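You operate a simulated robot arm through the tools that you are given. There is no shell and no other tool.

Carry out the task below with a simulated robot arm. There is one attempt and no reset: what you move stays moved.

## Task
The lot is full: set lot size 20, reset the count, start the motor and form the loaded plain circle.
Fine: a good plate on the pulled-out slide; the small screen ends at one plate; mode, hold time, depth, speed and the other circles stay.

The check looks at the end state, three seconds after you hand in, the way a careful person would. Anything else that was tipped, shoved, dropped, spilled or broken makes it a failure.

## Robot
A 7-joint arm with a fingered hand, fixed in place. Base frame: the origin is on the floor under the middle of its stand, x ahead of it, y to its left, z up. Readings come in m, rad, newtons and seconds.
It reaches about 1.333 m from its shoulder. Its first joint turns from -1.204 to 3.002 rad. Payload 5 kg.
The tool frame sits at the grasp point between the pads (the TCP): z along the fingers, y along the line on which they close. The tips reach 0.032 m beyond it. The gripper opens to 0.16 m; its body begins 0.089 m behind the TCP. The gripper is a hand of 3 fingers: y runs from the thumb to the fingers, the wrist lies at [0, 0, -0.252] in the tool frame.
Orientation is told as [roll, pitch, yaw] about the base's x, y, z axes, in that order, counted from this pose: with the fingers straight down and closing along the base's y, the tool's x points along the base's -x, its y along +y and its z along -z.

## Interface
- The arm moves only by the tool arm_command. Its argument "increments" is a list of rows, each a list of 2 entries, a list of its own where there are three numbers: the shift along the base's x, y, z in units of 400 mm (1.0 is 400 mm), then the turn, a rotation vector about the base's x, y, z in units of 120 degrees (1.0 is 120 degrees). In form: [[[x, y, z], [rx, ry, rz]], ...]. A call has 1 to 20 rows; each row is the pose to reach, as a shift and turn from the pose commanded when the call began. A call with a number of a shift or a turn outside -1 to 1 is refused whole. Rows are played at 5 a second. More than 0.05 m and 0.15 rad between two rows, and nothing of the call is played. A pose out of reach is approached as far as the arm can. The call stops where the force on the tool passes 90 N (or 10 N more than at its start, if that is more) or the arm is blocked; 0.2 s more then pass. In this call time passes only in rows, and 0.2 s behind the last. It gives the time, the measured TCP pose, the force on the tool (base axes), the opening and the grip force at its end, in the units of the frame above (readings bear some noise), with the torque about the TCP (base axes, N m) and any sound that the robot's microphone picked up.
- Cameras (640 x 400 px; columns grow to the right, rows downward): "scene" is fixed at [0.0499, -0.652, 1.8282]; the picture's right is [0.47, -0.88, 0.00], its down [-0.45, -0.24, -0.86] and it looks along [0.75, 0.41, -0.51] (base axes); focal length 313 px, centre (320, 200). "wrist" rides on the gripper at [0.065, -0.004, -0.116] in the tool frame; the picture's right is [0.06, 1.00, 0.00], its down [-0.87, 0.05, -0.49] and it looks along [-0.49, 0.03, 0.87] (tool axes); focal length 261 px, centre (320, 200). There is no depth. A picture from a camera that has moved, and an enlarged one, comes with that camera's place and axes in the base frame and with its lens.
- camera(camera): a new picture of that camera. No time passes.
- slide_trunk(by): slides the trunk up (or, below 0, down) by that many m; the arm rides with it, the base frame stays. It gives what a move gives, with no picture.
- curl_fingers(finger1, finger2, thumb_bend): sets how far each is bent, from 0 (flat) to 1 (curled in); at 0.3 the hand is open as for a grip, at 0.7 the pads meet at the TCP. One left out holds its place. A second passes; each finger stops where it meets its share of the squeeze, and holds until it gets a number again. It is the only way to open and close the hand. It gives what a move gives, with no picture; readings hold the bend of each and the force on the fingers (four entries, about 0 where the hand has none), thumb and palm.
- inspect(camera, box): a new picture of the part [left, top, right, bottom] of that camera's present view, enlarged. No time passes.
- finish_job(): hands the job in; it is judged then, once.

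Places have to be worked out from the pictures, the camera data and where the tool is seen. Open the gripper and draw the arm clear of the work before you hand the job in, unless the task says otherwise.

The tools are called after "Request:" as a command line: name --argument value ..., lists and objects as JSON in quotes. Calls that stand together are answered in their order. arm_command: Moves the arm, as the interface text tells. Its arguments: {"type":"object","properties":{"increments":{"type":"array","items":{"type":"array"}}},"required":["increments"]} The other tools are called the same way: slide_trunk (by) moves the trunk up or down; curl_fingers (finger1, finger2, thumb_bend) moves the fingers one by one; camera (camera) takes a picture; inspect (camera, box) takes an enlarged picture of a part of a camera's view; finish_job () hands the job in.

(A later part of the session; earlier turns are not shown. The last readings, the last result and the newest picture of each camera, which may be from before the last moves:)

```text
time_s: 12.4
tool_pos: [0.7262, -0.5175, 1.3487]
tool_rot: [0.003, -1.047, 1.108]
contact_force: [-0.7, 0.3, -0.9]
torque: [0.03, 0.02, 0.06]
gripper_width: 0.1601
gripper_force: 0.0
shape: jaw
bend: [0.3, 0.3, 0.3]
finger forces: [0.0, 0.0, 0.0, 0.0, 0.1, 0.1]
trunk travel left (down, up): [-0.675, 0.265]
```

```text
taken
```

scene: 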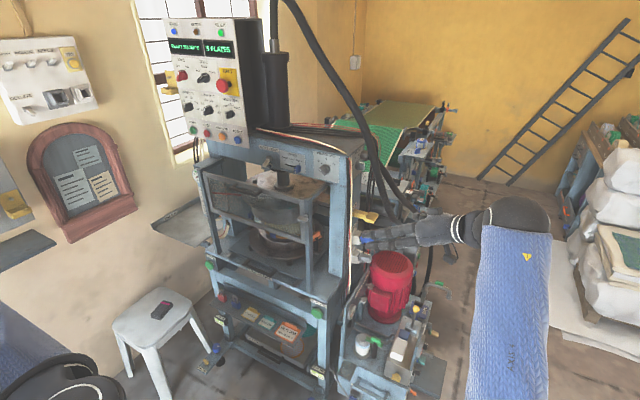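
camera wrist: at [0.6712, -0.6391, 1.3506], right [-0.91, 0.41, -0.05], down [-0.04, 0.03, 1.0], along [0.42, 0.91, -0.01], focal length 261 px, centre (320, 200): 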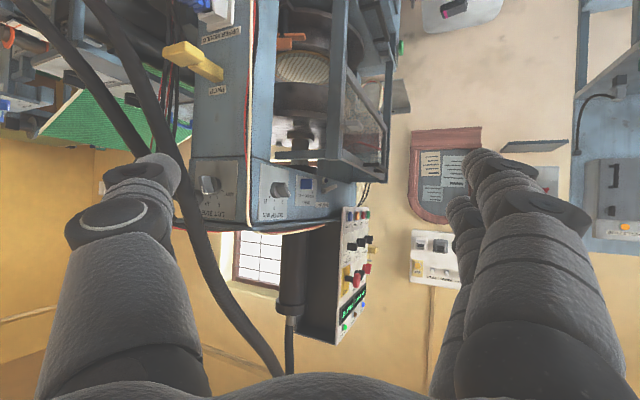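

The LOT SIZE plate and knob are visible from this side. I zoom in on it and on the sockets below.

Request:
inspect --camera "wrist" --box '[150, 140, 330, 250]'

Request:
inspect --camera "wrist" --box '[140, 0, 290, 110]'

Request:
inspect --camera "wrist" --box '[250, 0, 420, 200]'

Request:
inspect --camera "wrist" --box '[190, 150, 240, 220]'

```text
3.56 times, centred on (240, 195) of wrist
camera zoom: at [0.6712, -0.6391, 1.3506], right [-0.91, 0.41, -0.05], down [-0.04, 0.03, 1.0], along [0.42, 0.91, -0.01], focal length 927 px, centre (604, 218)
```

zoom: 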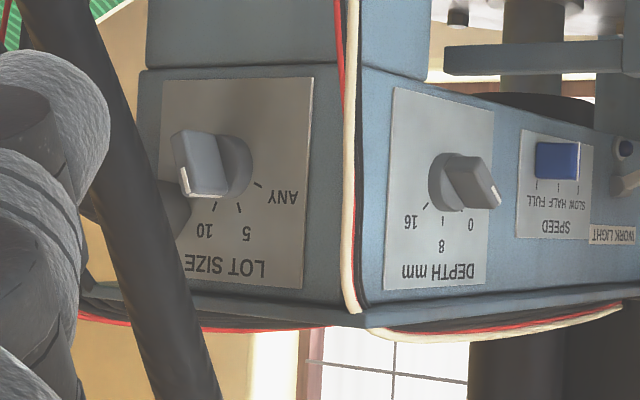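

```text
3.64 times, centred on (215, 55) of wrist
camera zoom: at [0.6712, -0.6391, 1.3506], right [-0.91, 0.41, -0.05], down [-0.04, 0.03, 1.0], along [0.42, 0.91, -0.01], focal length 948 px, centre (702, 727)
```

zoom: 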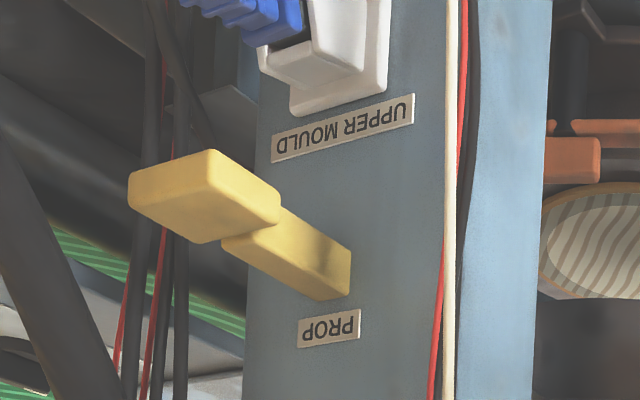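

```text
2.00 times, centred on (335, 100) of wrist
camera zoom: at [0.6712, -0.6391, 1.3506], right [-0.91, 0.41, -0.05], down [-0.04, 0.03, 1.0], along [0.42, 0.91, -0.01], focal length 521 px, centre (290, 400)
```

zoom: 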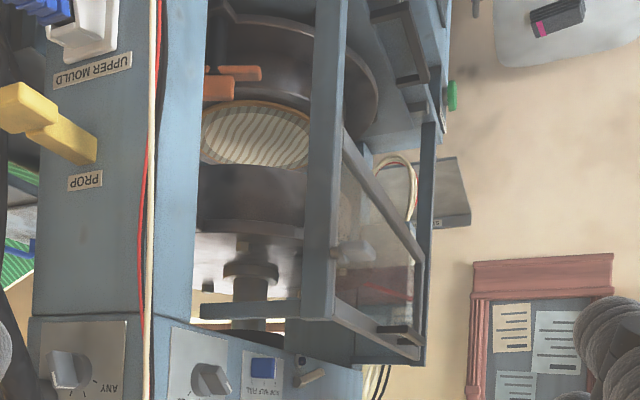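

```text
5.71 times, centred on (215, 185) of wrist
camera zoom: at [0.6712, -0.6391, 1.3506], right [-0.91, 0.41, -0.05], down [-0.04, 0.03, 1.0], along [0.42, 0.91, -0.01], focal length 1489 px, centre (920, 286)
```

zoom: 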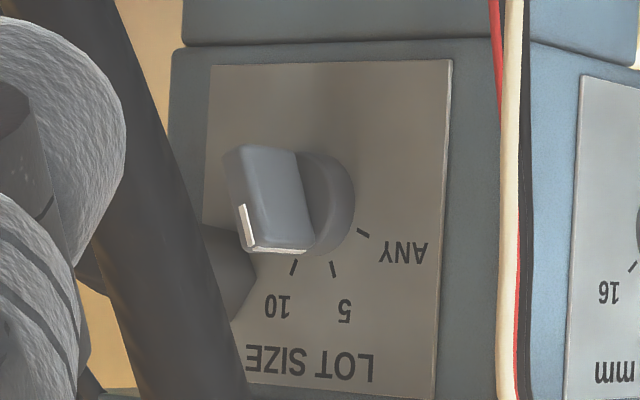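

The pointer sits at 5 and a thick hose passes roughly 0.09 m in front of the knob (about (1.04, -0.36, 1.33)), knob at about (1.07, -0.26, 1.33). I curl fingers one by one to see how the hand looks and which single finger can be a poker.

Request:
curl_fingers --finger1 0.5 --finger2 1.0 --thumb_bend 1.0

Request:
camera --camera "wrist"

Request:
inspect --camera "scene" --box '[330, 170, 560, 310]'

```text
time_s: 13.4
tool_pos: [0.7256, -0.5169, 1.3498]
tool_rot: [0.0, -1.047, 1.109]
contact_force: [0.2, 0.5, 0.6]
torque: [-0.01, 0.0, 0.0]
gripper_width: 0.0395
gripper_force: 0.0
shape: fingers
bend: [0.5, 0.92, 0.96]
finger forces: [0.0, 0.1, 0.0, 0.0, 0.0, 0.0]
trunk travel left (down, up): [-0.675, 0.265]
```

```text
taken
camera wrist: at [0.6703, -0.6382, 1.3517], right [-0.91, 0.42, -0.05], down [-0.04, 0.03, 1.0], along [0.42, 0.91, -0.01], focal length 261 px, centre (320, 200)
```

wrist: 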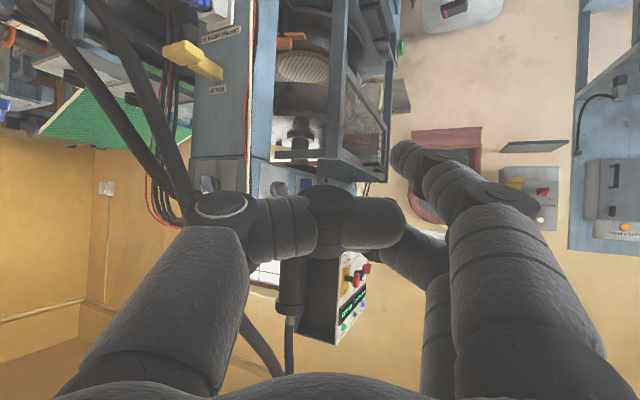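

```text
2.78 times, centred on (445, 240) of scene
camera zoom: at [0.0499, -0.652, 1.8282], right [0.47, -0.88, 0.0], down [-0.45, -0.24, -0.86], along [0.75, 0.41, -0.51], focal length 871 px, centre (-28, 89)
```

zoom: 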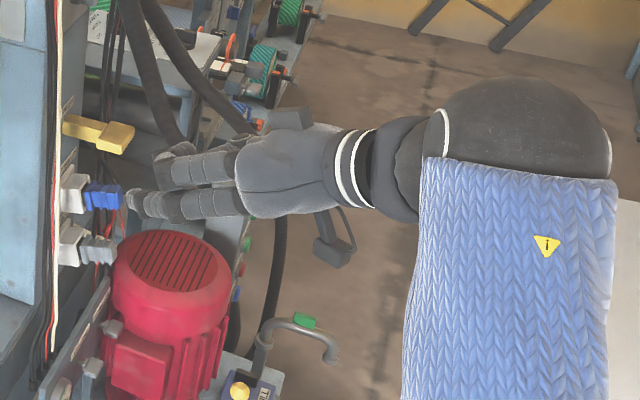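

Finger 1 extends with the others curled, so it can poke; its tip is near tool (0.02, 0.045, 0.03) at bend 0.5. I move to a front view of the cheek to measure the gap between hose and knob.

Request:
arm_command --increments '[[[0.0, 0.04, 0.045], [0, 0, -0.066]], [[0.0, 0.085, 0.09], [0, 0, -0.132]], [[0.0, 0.125, 0.14], [0, 0, -0.198]], [[0.0, 0.17, 0.185], [0, 0, -0.264]], [[0.02, 0.21, 0.23], [0, 0, -0.33]], [[0.03, 0.25, 0.28], [0, 0, -0.396]], [[0.045, 0.29, 0.325], [0, 0, -0.462]], [[0.06, 0.34, 0.375], [0, 0, -0.529]]]'

Request:
camera --camera "wrist"

Request:
camera --camera "scene"

```text
time_s: 15.4
tool_pos: [0.7798, -0.3828, 1.3192]
tool_rot: [0.006, -0.789, -0.003]
contact_force: [-0.7, 0.3, 0.4]
torque: [0.0, -0.05, 0.04]
gripper_width: 0.0398
gripper_force: 0.1
shape: fingers
bend: [0.5, 0.92, 0.96]
finger forces: [0.0, 0.1, 0.1, 0.0, 0.0, 0.0]
trunk travel left (down, up): [-0.675, 0.265]
stopped in row 8: the arm was blocked; the commanded pose is now the measured one
```

```text
taken
camera wrist: at [0.6509, -0.387, 1.3548], right [-0.04, 1.0, -0.04], down [0.26, 0.05, 0.96], along [0.96, 0.03, -0.26], focal length 261 px, centre (320, 200)
```

wrist: 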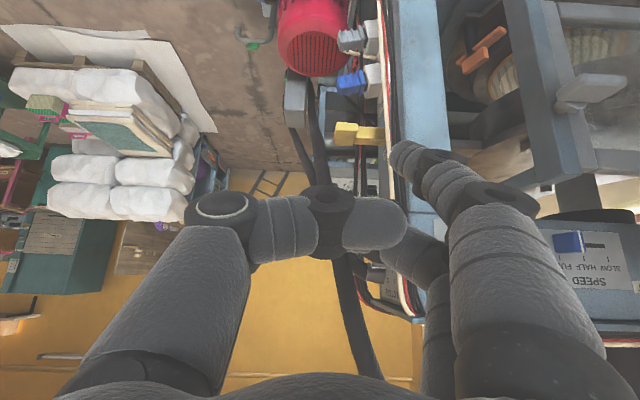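

```text
taken
```

scene: 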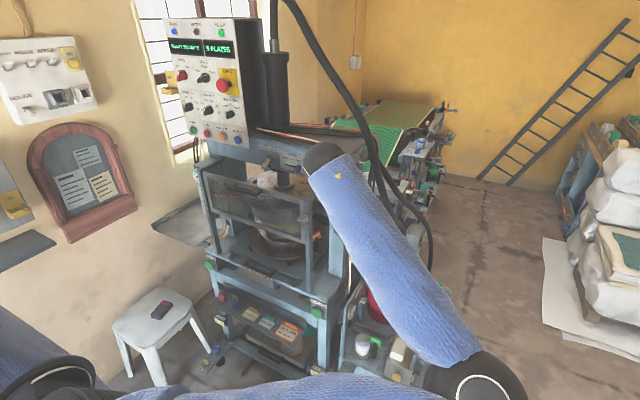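

The arm was blocked by its own limits at the last row (no contact force). I zoom in on the visible hose and cheek from here.

Request:
inspect --camera "wrist" --box '[260, 60, 440, 180]'

Request:
inspect --camera "wrist" --box '[300, 230, 460, 400]'

```text
3.33 times, centred on (350, 120) of wrist
camera zoom: at [0.6509, -0.387, 1.3548], right [-0.04, 1.0, -0.04], down [0.26, 0.05, 0.96], along [0.96, 0.03, -0.26], focal length 869 px, centre (220, 467)
```

zoom: 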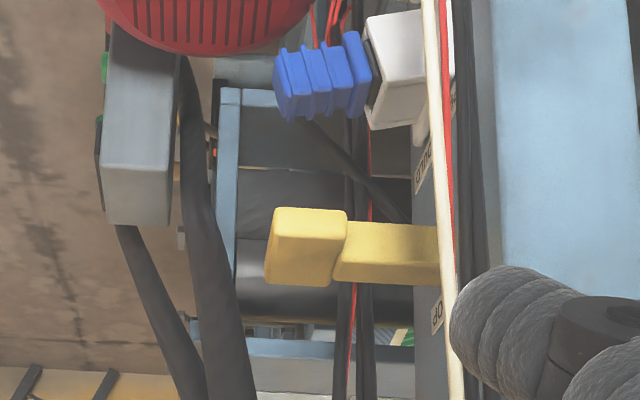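

```text
2.35 times, centred on (380, 315) of wrist
camera zoom: at [0.6509, -0.387, 1.3548], right [-0.04, 1.0, -0.04], down [0.26, 0.05, 0.96], along [0.96, 0.03, -0.26], focal length 613 px, centre (179, -71)
```

zoom: 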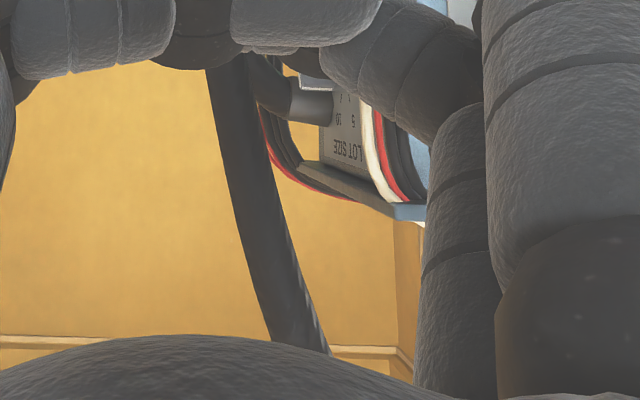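

The hose centre is about (1.03, -0.345, 1.35), leaving about a 7 cm gap to the cheek at y ≈ -0.255, wide enough for one finger coming from the front. I turn the hand so fingers point +x with the finger side up, backing off slightly while turning.

Request:
arm_command --increments '[[[-0.02, -0.01, -0.005], [0.059, -0.0244, -0.0244]], [[-0.04, -0.02, -0.01], [0.118, -0.0489, -0.0489]], [[-0.06, -0.03, -0.015], [0.177, -0.0733, -0.0733]], [[-0.08, -0.04, -0.02], [0.236, -0.0977, -0.0977]], [[-0.1, -0.05, -0.025], [0.295, -0.1221, -0.1221]], [[-0.12, -0.06, -0.03], [0.354, -0.1466, -0.1466]], [[-0.14, -0.07, -0.035], [0.413, -0.171, -0.171]], [[-0.16, -0.08, -0.04], [0.472, -0.1954, -0.1954]], [[-0.18, -0.09, -0.045], [0.531, -0.2198, -0.2198]], [[-0.2, -0.1, -0.05], [0.59, -0.2443, -0.2443]], [[-0.2, -0.1, -0.05], [0.649, -0.2687, -0.2687]], [[-0.2, -0.1, -0.05], [0.7077, -0.2931, -0.2931]]]'

Request:
camera --camera "scene"

Request:
camera --camera "wrist"

```text
time_s: 18.0
tool_pos: [0.7033, -0.4219, 1.2969]
tool_rot: [1.574, 0.002, -1.574]
contact_force: [0.4, 0.3, -0.1]
torque: [0.0, 0.02, 0.0]
gripper_width: 0.0398
gripper_force: 0.0
shape: fingers
bend: [0.5, 0.93, 0.96]
finger forces: [0.1, 0.0, 0.0, 0.0, 0.1, 0.0]
trunk travel left (down, up): [-0.675, 0.265]
```

```text
taken
```

scene: 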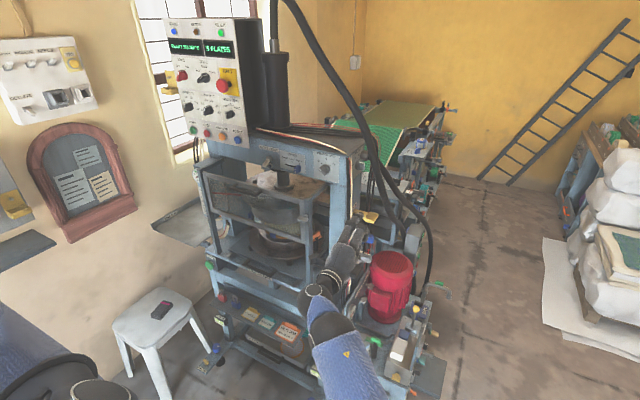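

```text
taken
camera wrist: at [0.587, -0.3573, 1.2942], right [0.0, 0.06, 1.0], down [-0.49, -0.87, 0.05], along [0.87, -0.49, 0.03], focal length 261 px, centre (320, 200)
```

wrist: 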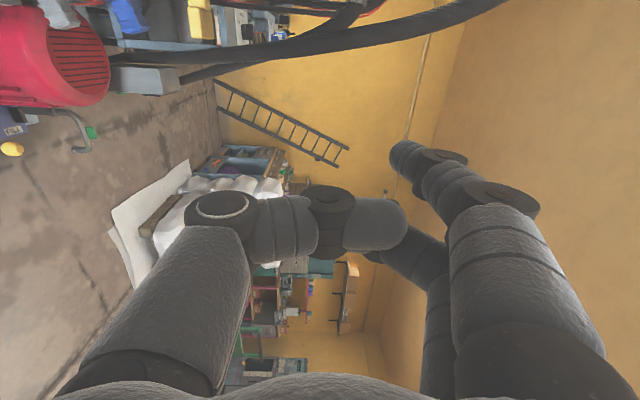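

The hand now points +x with the finger side up. I set finger 1 to 0.4 and look at its tip from the scene camera to calibrate its place in the tool frame.

Request:
curl_fingers --finger1 0.4

Request:
inspect --camera "scene" --box '[280, 190, 400, 330]'

Request:
camera --camera "wrist"

Request:
inspect --camera "scene" --box '[320, 130, 410, 240]'

```text
time_s: 19.0
tool_pos: [0.7012, -0.4225, 1.2982]
tool_rot: [1.572, 0.0, -1.576]
contact_force: [0.3, -0.1, 1.2]
torque: [0.02, 0.01, 0.04]
gripper_width: 0.0496
gripper_force: 0.0
shape: fingers
bend: [0.4, 0.93, 0.96]
finger forces: [0.0, 0.0, 0.0, 0.0, 0.0, 0.0]
trunk travel left (down, up): [-0.675, 0.265]
```

```text
2.86 times, centred on (340, 260) of scene
camera zoom: at [0.0499, -0.652, 1.8282], right [0.47, -0.88, 0.0], down [-0.45, -0.24, -0.86], along [0.75, 0.41, -0.51], focal length 894 px, centre (263, 29)
```

zoom: 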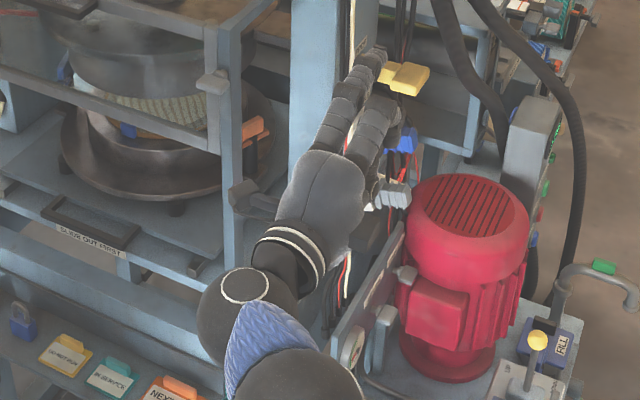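

```text
taken
camera wrist: at [0.5869, -0.3568, 1.2943], right [0.0, 0.06, 1.0], down [-0.49, -0.87, 0.05], along [0.87, -0.49, 0.03], focal length 261 px, centre (320, 200)
```

wrist: 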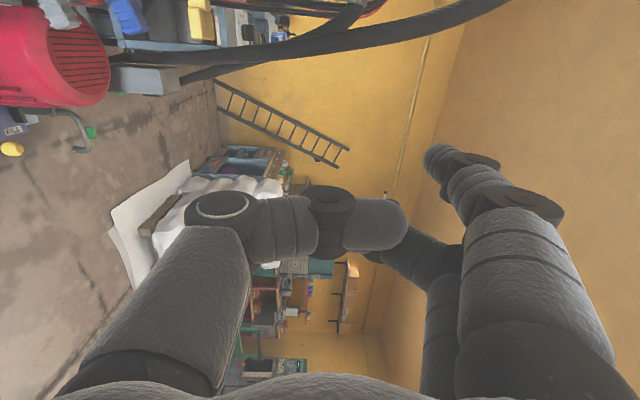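

```text
3.64 times, centred on (365, 185) of scene
camera zoom: at [0.0499, -0.652, 1.8282], right [0.47, -0.88, 0.0], down [-0.45, -0.24, -0.86], along [0.75, 0.41, -0.51], focal length 1138 px, centre (156, 254)
```

zoom: 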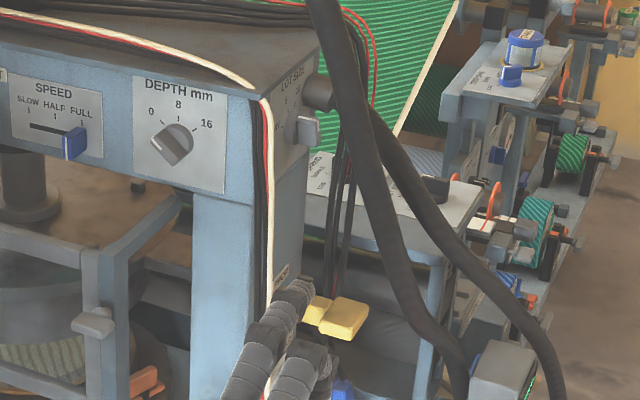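

Finger 1's tip at bend 0.4 is at tool offset (0.02, 0.068, 0.034), i.e. base offset (+0.034, +0.02, +0.068). I now shift to y = -0.31, then advance until the tip is about 5 cm before the knob fin.

Request:
arm_command --increments '[[[0, 0.09, -0.017], [0, 0, 0]], [[0, 0.18, -0.035], [0, 0, 0]], [[0, 0.28, -0.05], [0, 0, 0]], [[0.1, 0.28, -0.05], [0, 0, 0]], [[0.2, 0.28, -0.05], [0, 0, 0]], [[0.3, 0.28, -0.05], [0, 0, 0]], [[0.4, 0.28, -0.05], [0, 0, 0]], [[0.5, 0.28, -0.05], [0, 0, 0]], [[0.58, 0.28, -0.05], [0, 0, 0]], [[0.64, 0.28, -0.05], [0, 0, 0]]]'

Request:
camera --camera "scene"

Request:
inspect --camera "scene" --box '[320, 130, 410, 210]'

Request:
camera --camera "wrist"

```text
time_s: 21.2
tool_pos: [0.9607, -0.3097, 1.2745]
tool_rot: [1.574, 0.0, -1.573]
contact_force: [-0.4, 0.1, -0.5]
torque: [-0.01, -0.03, 0.02]
gripper_width: 0.0497
gripper_force: 0.0
shape: fingers
bend: [0.4, 0.93, 0.96]
finger forces: [0.0, 0.1, 0.0, 0.1, 0.1, 0.0]
out of reach, approached as far as the arm can: row 2, 3
trunk travel left (down, up): [-0.675, 0.265]
```

```text
taken
```

scene: 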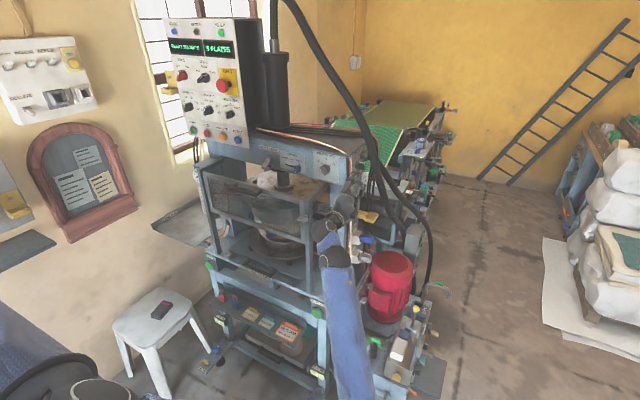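

```text
5.00 times, centred on (365, 170) of scene
camera zoom: at [0.0499, -0.652, 1.8282], right [0.47, -0.88, 0.0], down [-0.45, -0.24, -0.86], along [0.75, 0.41, -0.51], focal length 1565 px, centre (95, 350)
```

zoom: 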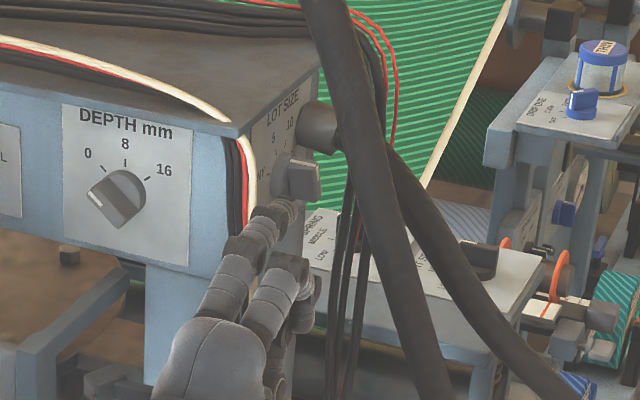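

```text
taken
camera wrist: at [0.8446, -0.2448, 1.2717], right [0.0, 0.06, 1.0], down [-0.49, -0.87, 0.05], along [0.87, -0.49, 0.03], focal length 261 px, centre (320, 200)
```

wrist: 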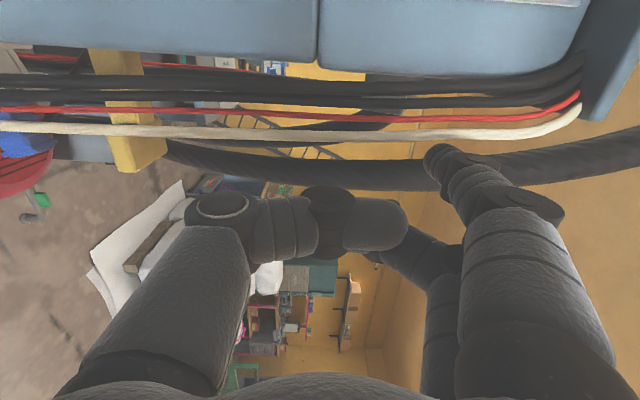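

The tip is right before the knob without any contact. I zoom in tightly to compare the tip with the fin.

Request:
inspect --camera "scene" --box '[335, 145, 385, 185]'

```text
10.00 times, centred on (360, 165) of scene
camera zoom: at [0.0499, -0.652, 1.8282], right [0.47, -0.88, 0.0], down [-0.45, -0.24, -0.86], along [0.75, 0.41, -0.51], focal length 3130 px, centre (-80, 550)
```

zoom: 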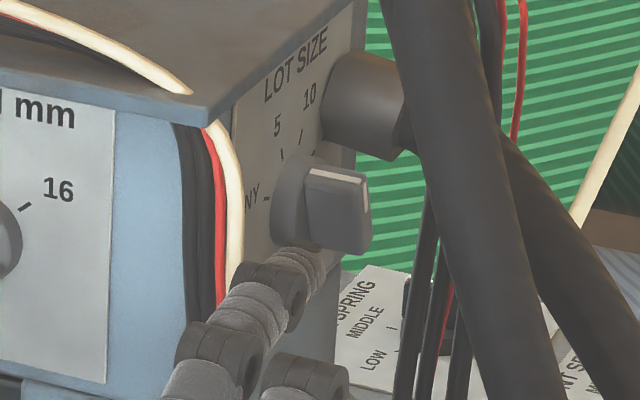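

The fin centre works out to about (1.07, -0.27, 1.328), slightly nearer the cheek than the tip. I yaw the hand 12° inward and bring the tip to about (1.03, -0.285, 1.342), just short of the fin.

Request:
arm_command --increments '[[[0.0, 0.0, 0], [0, 0, 0.05]], [[0.02, 0.0, 0], [0, 0, 0.1]], [[0.06, 0.0, 0], [0, 0, 0.1]], [[0.1, 0.0, 0], [0, 0, 0.1]]]'

Request:
inspect --camera "scene" --box '[335, 145, 385, 185]'

Request:
camera --camera "wrist"

```text
time_s: 22.2
tool_pos: [1.0001, -0.3065, 1.2762]
tool_rot: [1.573, 0.0, -1.362]
contact_force: [0.3, -0.1, 1.1]
torque: [0.02, -0.02, 0.02]
gripper_width: 0.0499
gripper_force: 0.1
shape: fingers
bend: [0.4, 0.93, 0.97]
finger forces: [0.1, 0.0, 0.0, 0.0, 0.0, 0.1]
trunk travel left (down, up): [-0.675, 0.265]
```

```text
10.00 times, centred on (360, 165) of scene
camera zoom: at [0.0499, -0.652, 1.8282], right [0.47, -0.88, 0.0], down [-0.45, -0.24, -0.86], along [0.75, 0.41, -0.51], focal length 3130 px, centre (-80, 550)
```

zoom: 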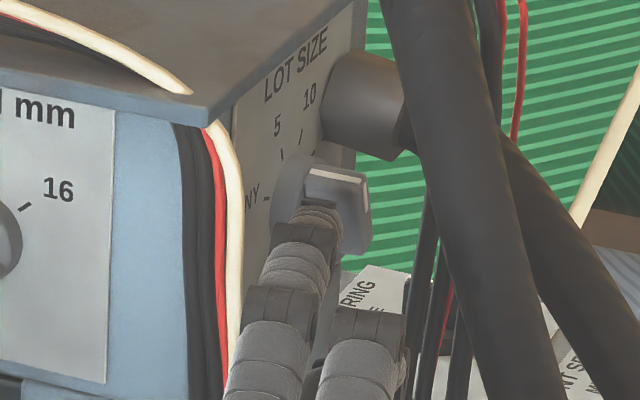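

```text
taken
camera wrist: at [0.8729, -0.2682, 1.2718], right [-0.01, 0.06, 1.0], down [-0.3, -0.95, 0.05], along [0.95, -0.3, 0.03], focal length 261 px, centre (320, 200)
```

wrist: 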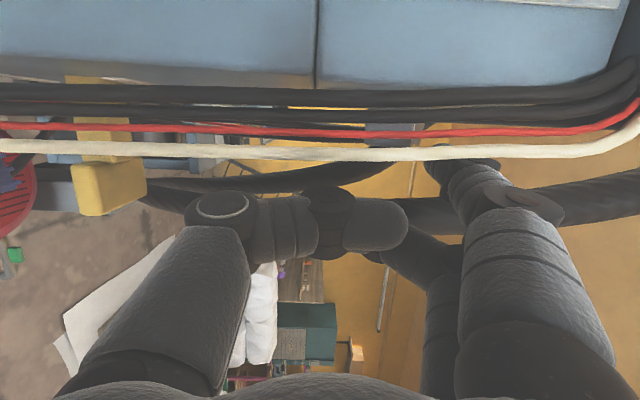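

The tip is lined up with the upper half of the fin, no contact yet. I push slowly +x by 3.5 cm and watch the force.

Request:
arm_command --increments '[[[0.0125, 0.0, 0], [0, 0, 0]], [[0.025, 0.0, 0], [0, 0, 0]], [[0.0375, 0.0, 0], [0, 0, 0]], [[0.05, 0.0, 0], [0, 0, 0]], [[0.0625, 0, 0], [0, 0, 0]], [[0.075, 0, 0], [0, 0, 0]], [[0.0875, 0, 0], [0, 0, 0]]]'

Request:
inspect --camera "scene" --box '[335, 145, 385, 185]'

```text
time_s: 23.8
tool_pos: [1.0351, -0.3076, 1.2773]
tool_rot: [1.573, 0.002, -1.363]
contact_force: [0.2, -0.1, -0.3]
torque: [-0.03, 0.01, 0.0]
gripper_width: 0.0499
gripper_force: 0.1
shape: fingers
bend: [0.4, 0.93, 0.97]
finger forces: [0.1, 0.0, 0.0, 0.1, 0.0, 0.1]
trunk travel left (down, up): [-0.675, 0.265]
```

```text
10.00 times, centred on (360, 165) of scene
camera zoom: at [0.0499, -0.652, 1.8282], right [0.47, -0.88, 0.0], down [-0.45, -0.24, -0.86], along [0.75, 0.41, -0.51], focal length 3130 px, centre (-80, 550)
```

zoom: 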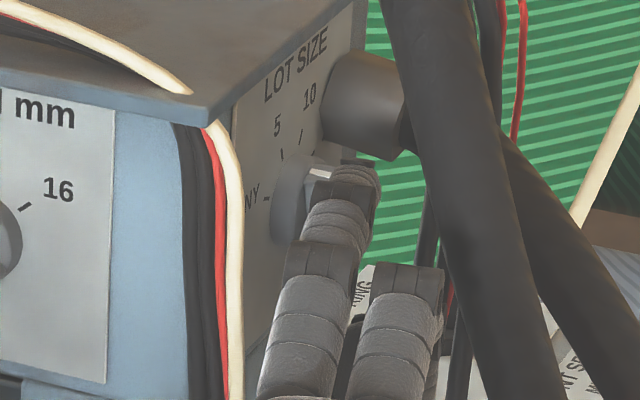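

The finger passed just outside the fin (no force; fin unmoved), so the fin is nearer the cheek (y ≈ -0.26). I back out, yaw 20° more to clear the corner wires, and come in closer to the cheek.

Request:
arm_command --increments '[[[-0.05, -0.01, 0], [0, 0, 0]], [[-0.125, -0.03, 0], [0, 0, 0]], [[-0.125, -0.03, 0], [0, 0, 0.06]], [[-0.125, -0.03, 0], [0, 0, 0.12]], [[-0.125, -0.03, 0], [0, 0, 0.1667]], [[-0.085, -0.01, 0], [0, 0, 0.1667]], [[-0.0465, 0.0125, 0], [0, 0, 0.1667]]]'

Request:
inspect --camera "scene" --box '[335, 145, 385, 185]'

Request:
camera --camera "wrist"

```text
time_s: 25.4
tool_pos: [1.0144, -0.3044, 1.2789]
tool_rot: [1.572, 0.003, -1.013]
contact_force: [0.2, -0.3, 0.1]
torque: [0.01, 0.0, 0.0]
gripper_width: 0.0499
gripper_force: 0.1
shape: fingers
bend: [0.4, 0.93, 0.97]
finger forces: [0.0, 0.1, 0.0, 0.1, 0.1, 0.1]
trunk travel left (down, up): [-0.675, 0.265]
```

```text
10.00 times, centred on (360, 165) of scene
camera zoom: at [0.0499, -0.652, 1.8282], right [0.47, -0.88, 0.0], down [-0.45, -0.24, -0.86], along [0.75, 0.41, -0.51], focal length 3130 px, centre (-80, 550)
```

zoom: 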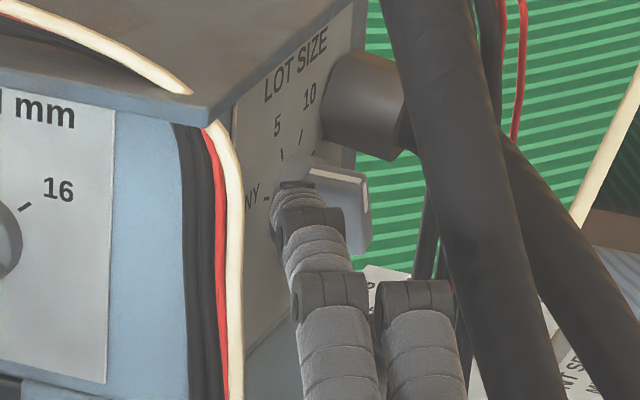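

```text
taken
camera wrist: at [0.8811, -0.3115, 1.2746], right [-0.03, 0.05, 1.0], down [0.04, -1.0, 0.05], along [1.0, 0.04, 0.03], focal length 261 px, centre (320, 200)
```

wrist: 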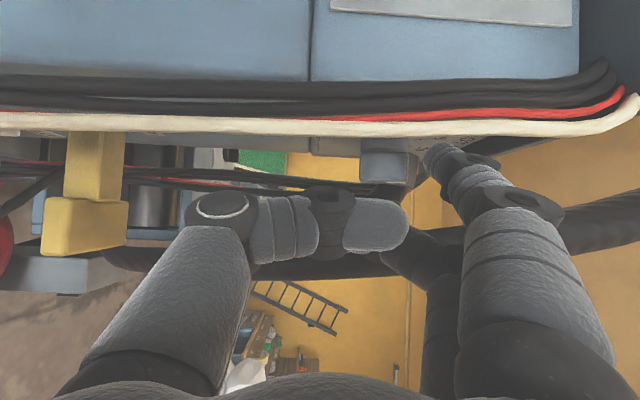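

Now the wrist camera sees along the cheek. I zoom there to see fingertip, fin and wires together.

Request:
inspect --camera "wrist" --box '[340, 110, 500, 210]'

```text
4.00 times, centred on (420, 160) of wrist
camera zoom: at [0.8811, -0.3115, 1.2746], right [-0.03, 0.05, 1.0], down [0.04, -1.0, 0.05], along [1.0, 0.04, 0.03], focal length 1043 px, centre (-80, 360)
```

zoom: 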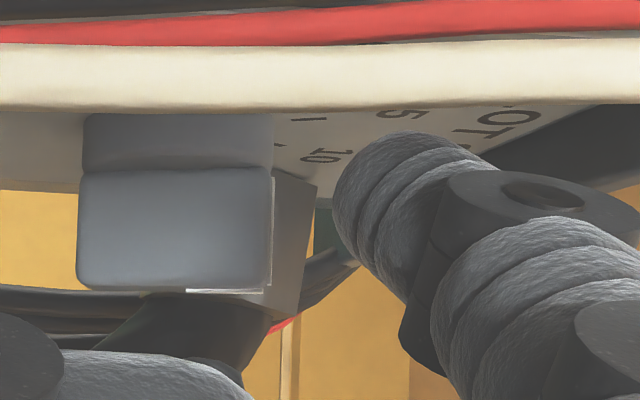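

This view shows it well: the tip (z ≈ 1.3435) is above the fin's top (z ≈ 1.338, centre 1.3215), with y well aligned. I lower 13 mm and push +x slowly.

Request:
arm_command --increments '[[[0.0, 0.0, -0.0325], [0, 0, 0]], [[0.0125, 0.0, -0.0325], [0, 0, 0]], [[0.025, 0.0, -0.0325], [0, 0, 0]], [[0.0375, 0.0, -0.0325], [0, 0, 0]], [[0.05, 0, -0.0325], [0, 0, 0]], [[0.0625, 0, -0.0325], [0, 0, 0]]]'

Request:
inspect --camera "wrist" --box '[340, 110, 500, 210]'

Request:
inspect --camera "scene" --box '[335, 145, 385, 185]'

```text
time_s: 26.8
tool_pos: [1.0402, -0.3042, 1.2634]
tool_rot: [1.573, 0.002, -1.013]
contact_force: [-0.5, -0.2, 0.3]
torque: [0.02, 0.01, 0.01]
gripper_width: 0.0499
gripper_force: 0.2
shape: fingers
bend: [0.4, 0.93, 0.97]
finger forces: [0.1, 0.0, 0.0, 0.0, 0.0, 0.1]
trunk travel left (down, up): [-0.675, 0.265]
```

```text
4.00 times, centred on (420, 160) of wrist
camera zoom: at [0.9077, -0.31, 1.2607], right [-0.03, 0.05, 1.0], down [0.04, -1.0, 0.05], along [1.0, 0.04, 0.03], focal length 1043 px, centre (-80, 360)
```

zoom: 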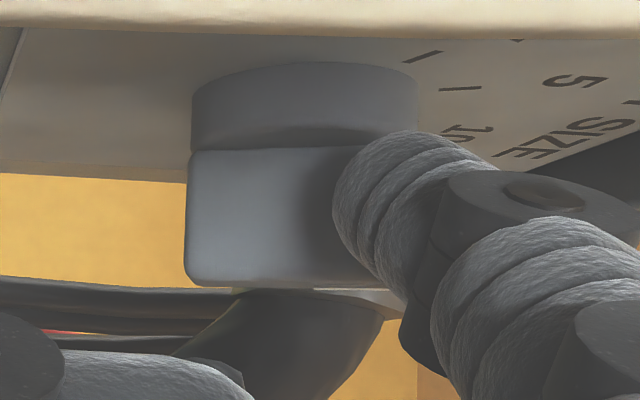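

```text
10.00 times, centred on (360, 165) of scene
camera zoom: at [0.0499, -0.652, 1.8282], right [0.47, -0.88, 0.0], down [-0.45, -0.24, -0.86], along [0.75, 0.41, -0.51], focal length 3130 px, centre (-80, 550)
```

zoom: 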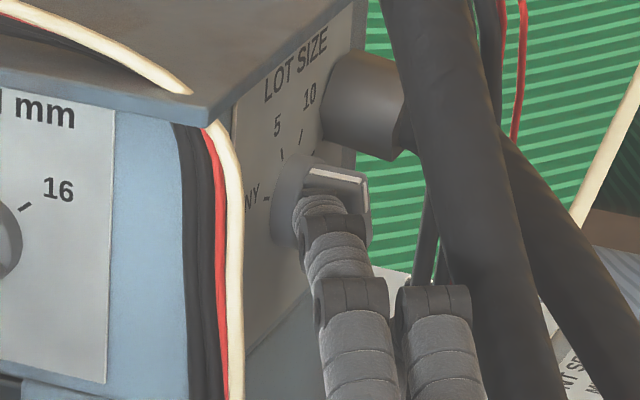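

Fin's near face works out at x ≈ 1.083, centre z ≈ 1.327; the tip is at x ≈ 1.059. I raise 6 mm for lever arm and push on +x up to 4 cm.

Request:
arm_command --increments '[[[0.01, 0.0, 0.015], [0, 0, 0]], [[0.0225, 0.0, 0.015], [0, 0, 0]], [[0.035, 0.0, 0.015], [0, 0, 0]], [[0.0475, 0.0, 0.015], [0, 0, 0]], [[0.06, 0, 0.015], [0, 0, 0]], [[0.0725, 0, 0.015], [0, 0, 0]], [[0.085, 0, 0.015], [0, 0, 0]]]'

Request:
inspect --camera "wrist" --box '[340, 110, 500, 210]'

Request:
inspect --camera "scene" --box '[335, 145, 385, 185]'

```text
time_s: 28.4
tool_pos: [1.075, -0.3039, 1.2711]
tool_rot: [1.574, -0.001, -1.013]
contact_force: [-2.7, -0.3, 3.0]
torque: [0.02, -0.27, 0.05]
gripper_width: 0.0528
gripper_force: 2.3
shape: fingers
bend: [0.38, 0.93, 0.97]
finger forces: [3.7, 0.1, 0.0, 0.1, 0.0, 0.0]
trunk travel left (down, up): [-0.675, 0.265]
```

```text
4.00 times, centred on (420, 160) of wrist
camera zoom: at [0.9415, -0.3096, 1.2678], right [-0.04, 0.05, 1.0], down [0.04, -1.0, 0.05], along [1.0, 0.04, 0.03], focal length 1043 px, centre (-80, 360)
```

zoom: 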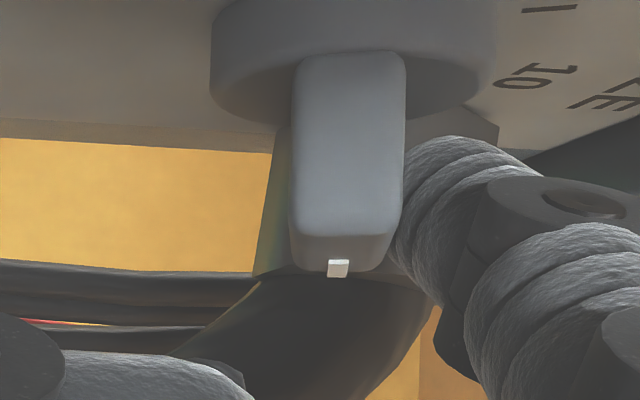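

```text
10.00 times, centred on (360, 165) of scene
camera zoom: at [0.0499, -0.652, 1.8282], right [0.47, -0.88, 0.0], down [-0.45, -0.24, -0.86], along [0.75, 0.41, -0.51], focal length 3130 px, centre (-80, 550)
```

zoom: 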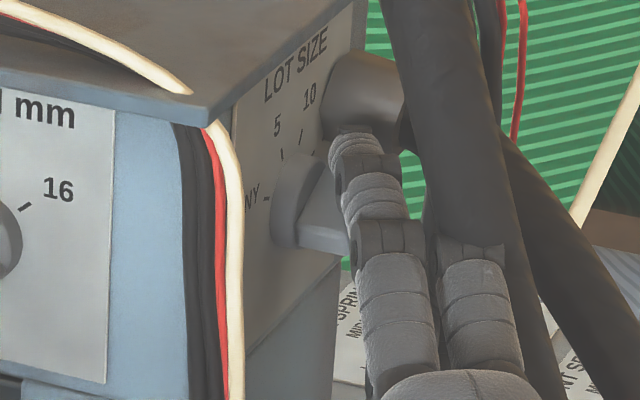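

The fin has swung over to about horizontal with the pointer toward +x. I back the finger off with a slight lift to look at where the pointer stands.

Request:
arm_command --increments '[[[-0.02, 0.0, 0.02], [0, 0, 0]], [[-0.06, 0.0, 0.04], [0, 0, 0]], [[-0.1, -0.01, 0.045], [0, 0, 0]], [[-0.16, -0.03, 0.045], [0, 0, 0]], [[-0.22, -0.05, 0.045], [0, 0, 0]]]'

Request:
inspect --camera "wrist" --box '[340, 110, 500, 210]'

Request:
inspect --camera "scene" --box '[335, 145, 385, 185]'

Request:
inspect --camera "scene" --box '[170, 10, 260, 90]'

```text
time_s: 29.6
tool_pos: [0.9871, -0.3246, 1.2902]
tool_rot: [1.574, 0.002, -1.012]
contact_force: [-0.2, -0.7, -0.5]
torque: [0.01, -0.01, -0.01]
gripper_width: 0.0504
gripper_force: 0.1
shape: fingers
bend: [0.4, 0.93, 0.97]
finger forces: [0.0, 0.0, 0.0, 0.0, 0.0, 0.1]
trunk travel left (down, up): [-0.675, 0.265]
```

```text
4.00 times, centred on (420, 160) of wrist
camera zoom: at [0.8538, -0.3313, 1.2865], right [-0.03, 0.05, 1.0], down [0.04, -1.0, 0.05], along [1.0, 0.04, 0.03], focal length 1043 px, centre (-80, 360)
```

zoom: 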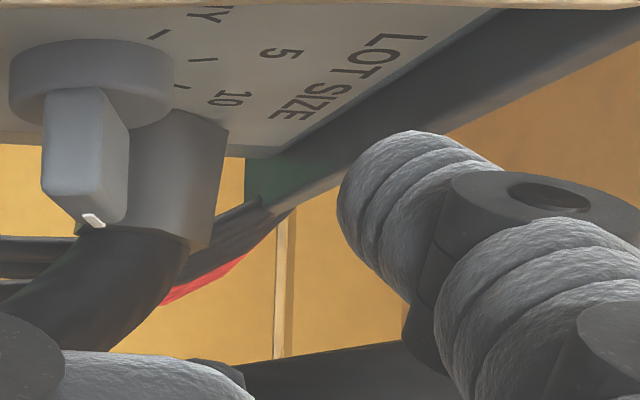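

```text
10.00 times, centred on (360, 165) of scene
camera zoom: at [0.0499, -0.652, 1.8282], right [0.47, -0.88, 0.0], down [-0.45, -0.24, -0.86], along [0.75, 0.41, -0.51], focal length 3130 px, centre (-80, 550)
```

zoom: 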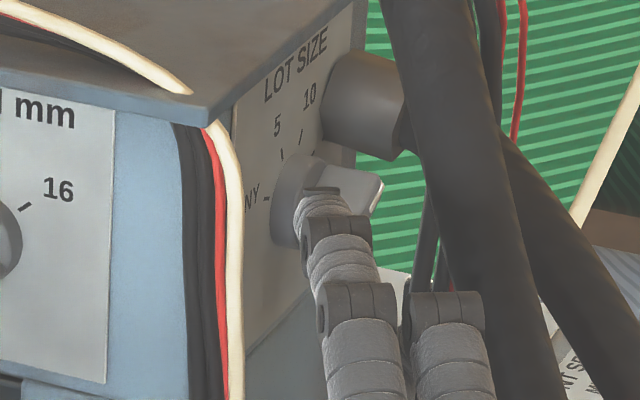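

```text
5.00 times, centred on (215, 50) of scene
camera zoom: at [0.0499, -0.652, 1.8282], right [0.47, -0.88, 0.0], down [-0.45, -0.24, -0.86], along [0.75, 0.41, -0.51], focal length 1565 px, centre (845, 950)
```

zoom: 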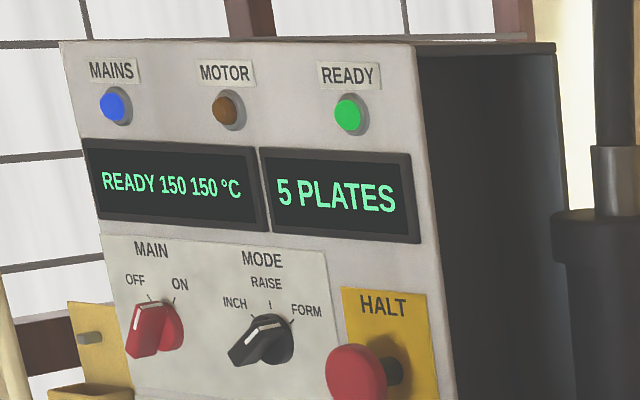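

After release the fin settled at an angle. I retreat more so both cameras can see it clearly.

Request:
arm_command --increments '[[[-0.1, -0.05, -0.02], [0, 0, 0]], [[-0.2, -0.12, -0.05], [0, 0, 0]], [[-0.3, -0.2, -0.05], [0, 0, 0]]]'

Request:
inspect --camera "scene" --box '[350, 145, 380, 180]'

Request:
camera --camera "wrist"

Request:
inspect --camera "wrist" --box '[310, 80, 430, 160]'

```text
refused: row 2 steps farther than a row can; nothing moved
```

```text
11.43 times, centred on (365, 162) of scene
camera zoom: at [0.0499, -0.652, 1.8282], right [0.47, -0.88, 0.0], down [-0.45, -0.24, -0.86], along [0.75, 0.41, -0.51], focal length 3578 px, centre (-194, 629)
```

zoom: 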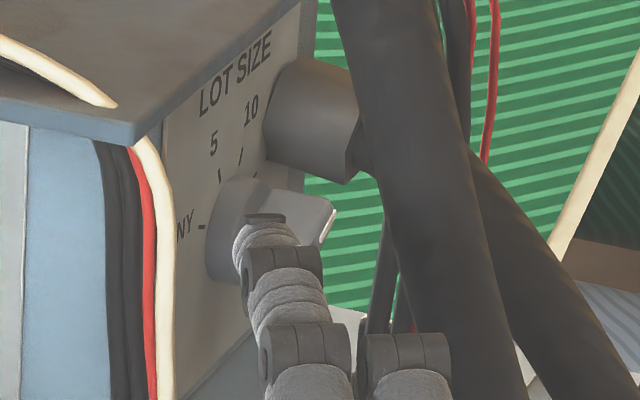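

```text
taken
camera wrist: at [0.8538, -0.3313, 1.2865], right [-0.03, 0.05, 1.0], down [0.04, -1.0, 0.05], along [1.0, 0.04, 0.03], focal length 261 px, centre (320, 200)
```

wrist: 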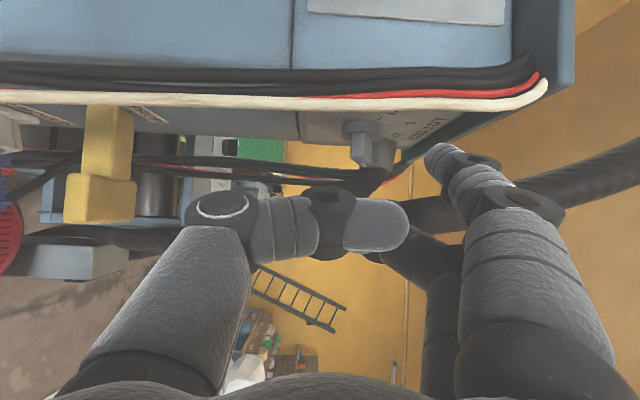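

```text
5.00 times, centred on (370, 120) of wrist
camera zoom: at [0.8538, -0.3313, 1.2865], right [-0.03, 0.05, 1.0], down [0.04, -1.0, 0.05], along [1.0, 0.04, 0.03], focal length 1303 px, centre (70, 600)
```

zoom: 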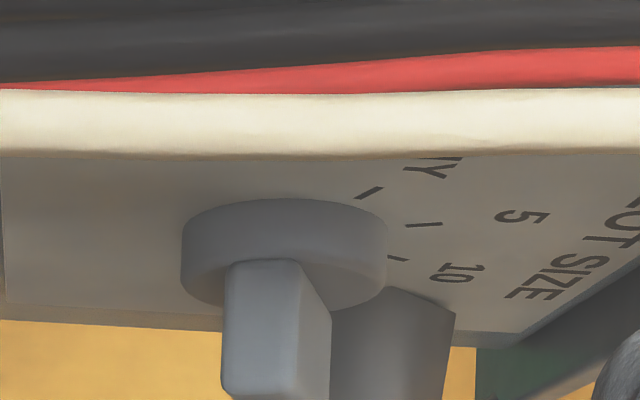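

The fin tilts up toward +x, consistent with the fourth position (20 at about +60°). I back off in smaller steps for a clean look.

Request:
arm_command --increments '[[[-0.1, -0.05, -0.02], [0, 0, 0]], [[-0.19, -0.11, -0.04], [0, 0, 0]], [[-0.28, -0.17, -0.06], [0, 0, 0]], [[-0.37, -0.23, -0.08], [0, 0, 0]]]'

Request:
inspect --camera "scene" --box '[350, 145, 380, 180]'

Request:
camera --camera "scene"

Request:
inspect --camera "wrist" --box '[280, 80, 430, 170]'

```text
time_s: 30.6
tool_pos: [0.8366, -0.4156, 1.2565]
tool_rot: [1.574, 0.003, -1.012]
contact_force: [-0.1, -1.1, 0.1]
torque: [0.0, 0.01, -0.03]
gripper_width: 0.0504
gripper_force: 0.1
shape: fingers
bend: [0.4, 0.93, 0.97]
finger forces: [0.0, 0.0, 0.1, 0.1, 0.1, 0.1]
trunk travel left (down, up): [-0.675, 0.265]
```

```text
11.43 times, centred on (365, 162) of scene
camera zoom: at [0.0499, -0.652, 1.8282], right [0.47, -0.88, 0.0], down [-0.45, -0.24, -0.86], along [0.75, 0.41, -0.51], focal length 3578 px, centre (-194, 629)
```

zoom: 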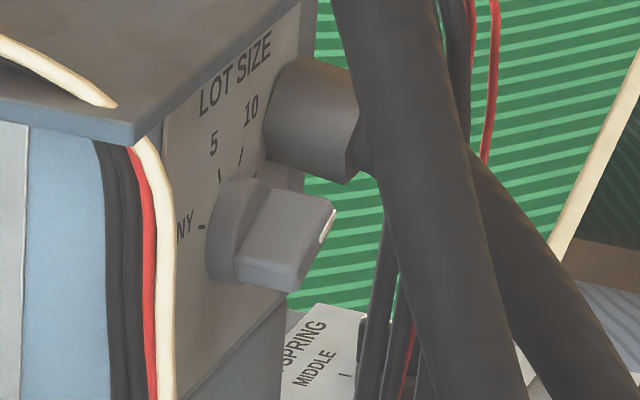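

```text
taken
```

scene: 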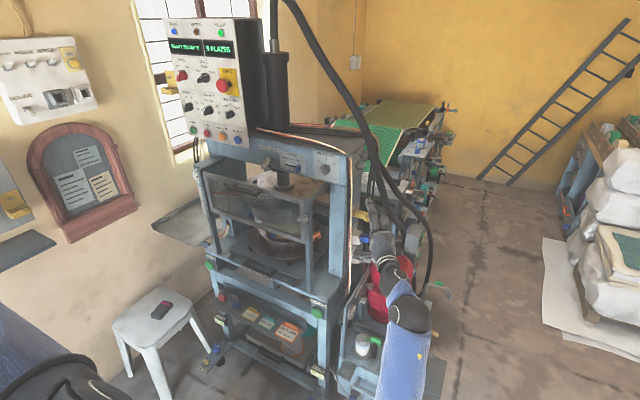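

```text
4.27 times, centred on (355, 125) of wrist
camera zoom: at [0.7038, -0.4222, 1.2518], right [-0.04, 0.05, 1.0], down [0.04, -1.0, 0.05], along [1.0, 0.05, 0.03], focal length 1112 px, centre (171, 520)
```

zoom: 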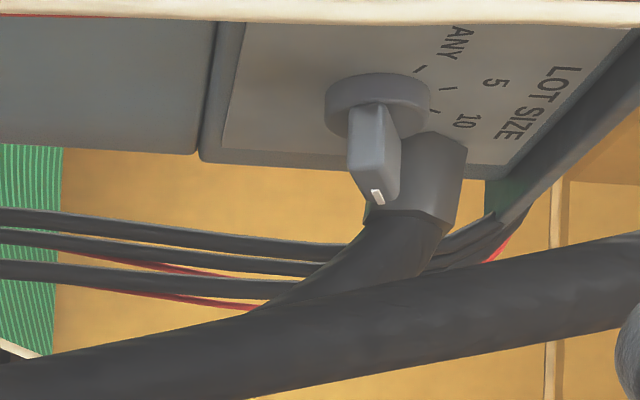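

I zoom more tightly on the knob to measure the pointer angle properly.

Request:
inspect --camera "scene" --box '[351, 150, 371, 172]'

Request:
inspect --camera "wrist" --box '[350, 90, 400, 130]'

```text
16.00 times, centred on (361, 161) of scene
camera zoom: at [0.0499, -0.652, 1.8282], right [0.47, -0.88, 0.0], down [-0.45, -0.24, -0.86], along [0.75, 0.41, -0.51], focal length 5009 px, centre (-336, 824)
```

zoom: 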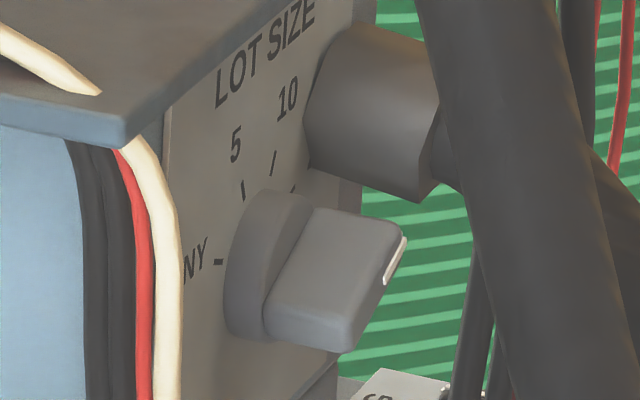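

```text
10.00 times, centred on (375, 110) of wrist
camera zoom: at [0.7038, -0.4222, 1.2518], right [-0.04, 0.05, 1.0], down [0.04, -1.0, 0.05], along [1.0, 0.05, 0.03], focal length 2606 px, centre (-230, 1100)
```

zoom: 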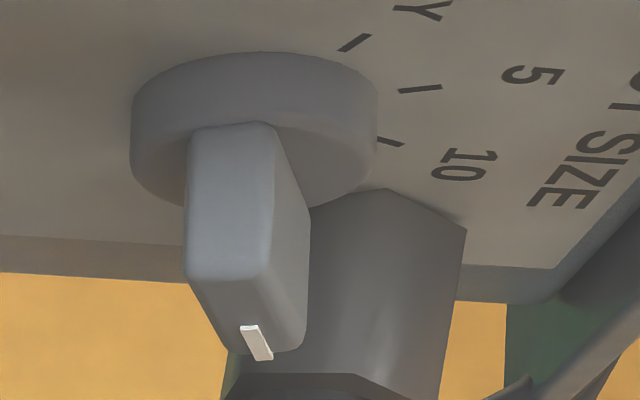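

The pointer angle measures about 60° clockwise from vertical with ticks at -60/-20/20/60, so the knob is on its fourth tick (20). Next is RESET at about (0.938, 0.202, 1.395): I first back away and straighten the yaw.

Request:
arm_command --increments '[[[-0.085, 0.01, 0.03], [0, 0, -0.067]], [[-0.17, 0.02, 0.06], [0, 0, -0.134]], [[-0.255, 0.03, 0.09], [0, 0, -0.2]], [[-0.34, 0.04, 0.11], [0, 0, -0.267]]]'

Request:
arm_command --increments '[[[0, 0.1, 0.01], [0, 0, 0]], [[0, 0.2, 0.02], [0, 0, 0]], [[0, 0.3, 0.03], [0, 0, 0]], [[0, 0.4, 0.04], [0, 0, 0]], [[0, 0.5, 0.05], [0, 0, 0]], [[0, 0.6, 0.06], [0, 0, 0]], [[0, 0.7, 0.07], [0, 0, 0]], [[0, 0.8, 0.07], [0, 0, 0]], [[0, 0.9, 0.07], [0, 0, 0]], [[0, 1.0, 0.07], [0, 0, 0]]]'

Request:
camera --camera "scene"

```text
time_s: 31.6
tool_pos: [0.6999, -0.3996, 1.3012]
tool_rot: [1.576, 0.002, -1.574]
contact_force: [0.0, 0.8, 0.8]
torque: [-0.01, -0.02, -0.04]
gripper_width: 0.0503
gripper_force: 0.2
shape: fingers
bend: [0.4, 0.93, 0.97]
finger forces: [0.0, 0.1, 0.1, 0.0, 0.0, 0.1]
trunk travel left (down, up): [-0.675, 0.265]
```

```text
time_s: 33.8
tool_pos: [0.6977, -0.0009, 1.3369]
tool_rot: [1.577, 0.227, -1.577]
contact_force: [-0.2, 0.5, -1.1]
torque: [-0.16, -0.03, 0.15]
gripper_width: 0.0505
gripper_force: 0.0
shape: fingers
bend: [0.4, 0.93, 0.97]
finger forces: [0.0, 0.1, 0.0, 0.0, 0.0, 0.0]
out of reach, approached as far as the arm can: row 1, 2, 3, 4, 5, 6, 7, 8
trunk travel left (down, up): [-0.675, 0.265]
```

```text
taken
```

scene: 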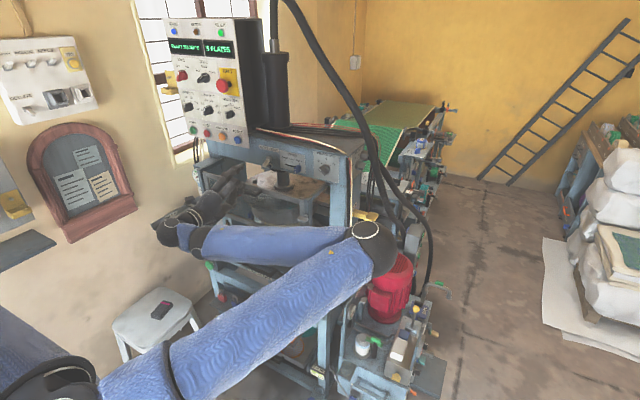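

The arm now reaches with its elbow out to the right (about (0.66, -0.48, 1.32)), clear of the machine. I continue sideways toward RESET's column and check the pose.

Request:
arm_command --increments '[[[0, 0.1, 0], [0, 0, 0]], [[0, 0.2, 0], [0, 0, 0]], [[0, 0.3, 0], [0, 0, 0]], [[0, 0.4, 0], [0, 0, 0]], [[0, 0.455, 0], [0, 0, 0]], [[0, 0.455, 0], [0, 0, 0]]]'

Request:
camera --camera "scene"

Request:
camera --camera "wrist"

```text
time_s: 35.2
tool_pos: [0.7013, 0.1835, 1.33]
tool_rot: [1.573, 0.003, -1.572]
contact_force: [0.3, 0.5, -0.1]
torque: [0.02, 0.03, -0.01]
gripper_width: 0.0503
gripper_force: 0.0
shape: fingers
bend: [0.4, 0.93, 0.97]
finger forces: [0.0, 0.0, 0.0, 0.0, 0.0, 0.0]
trunk travel left (down, up): [-0.675, 0.265]
```

```text
taken
```

scene: 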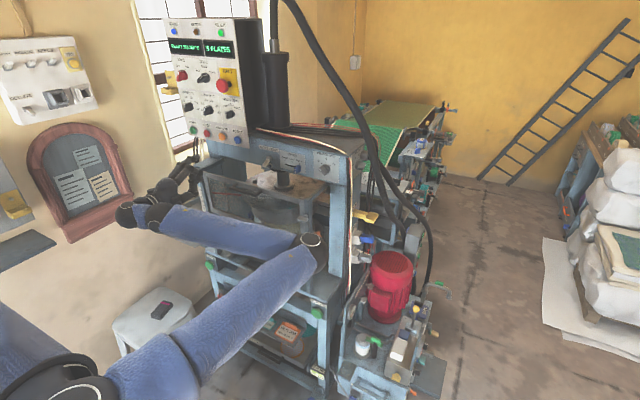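

```text
taken
camera wrist: at [0.586, 0.2466, 1.3264], right [0.0, 0.06, 1.0], down [-0.49, -0.87, 0.05], along [0.87, -0.49, 0.03], focal length 261 px, centre (320, 200)
```

wrist: 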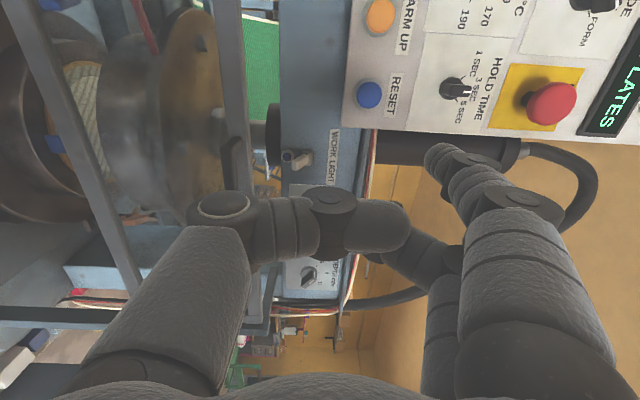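

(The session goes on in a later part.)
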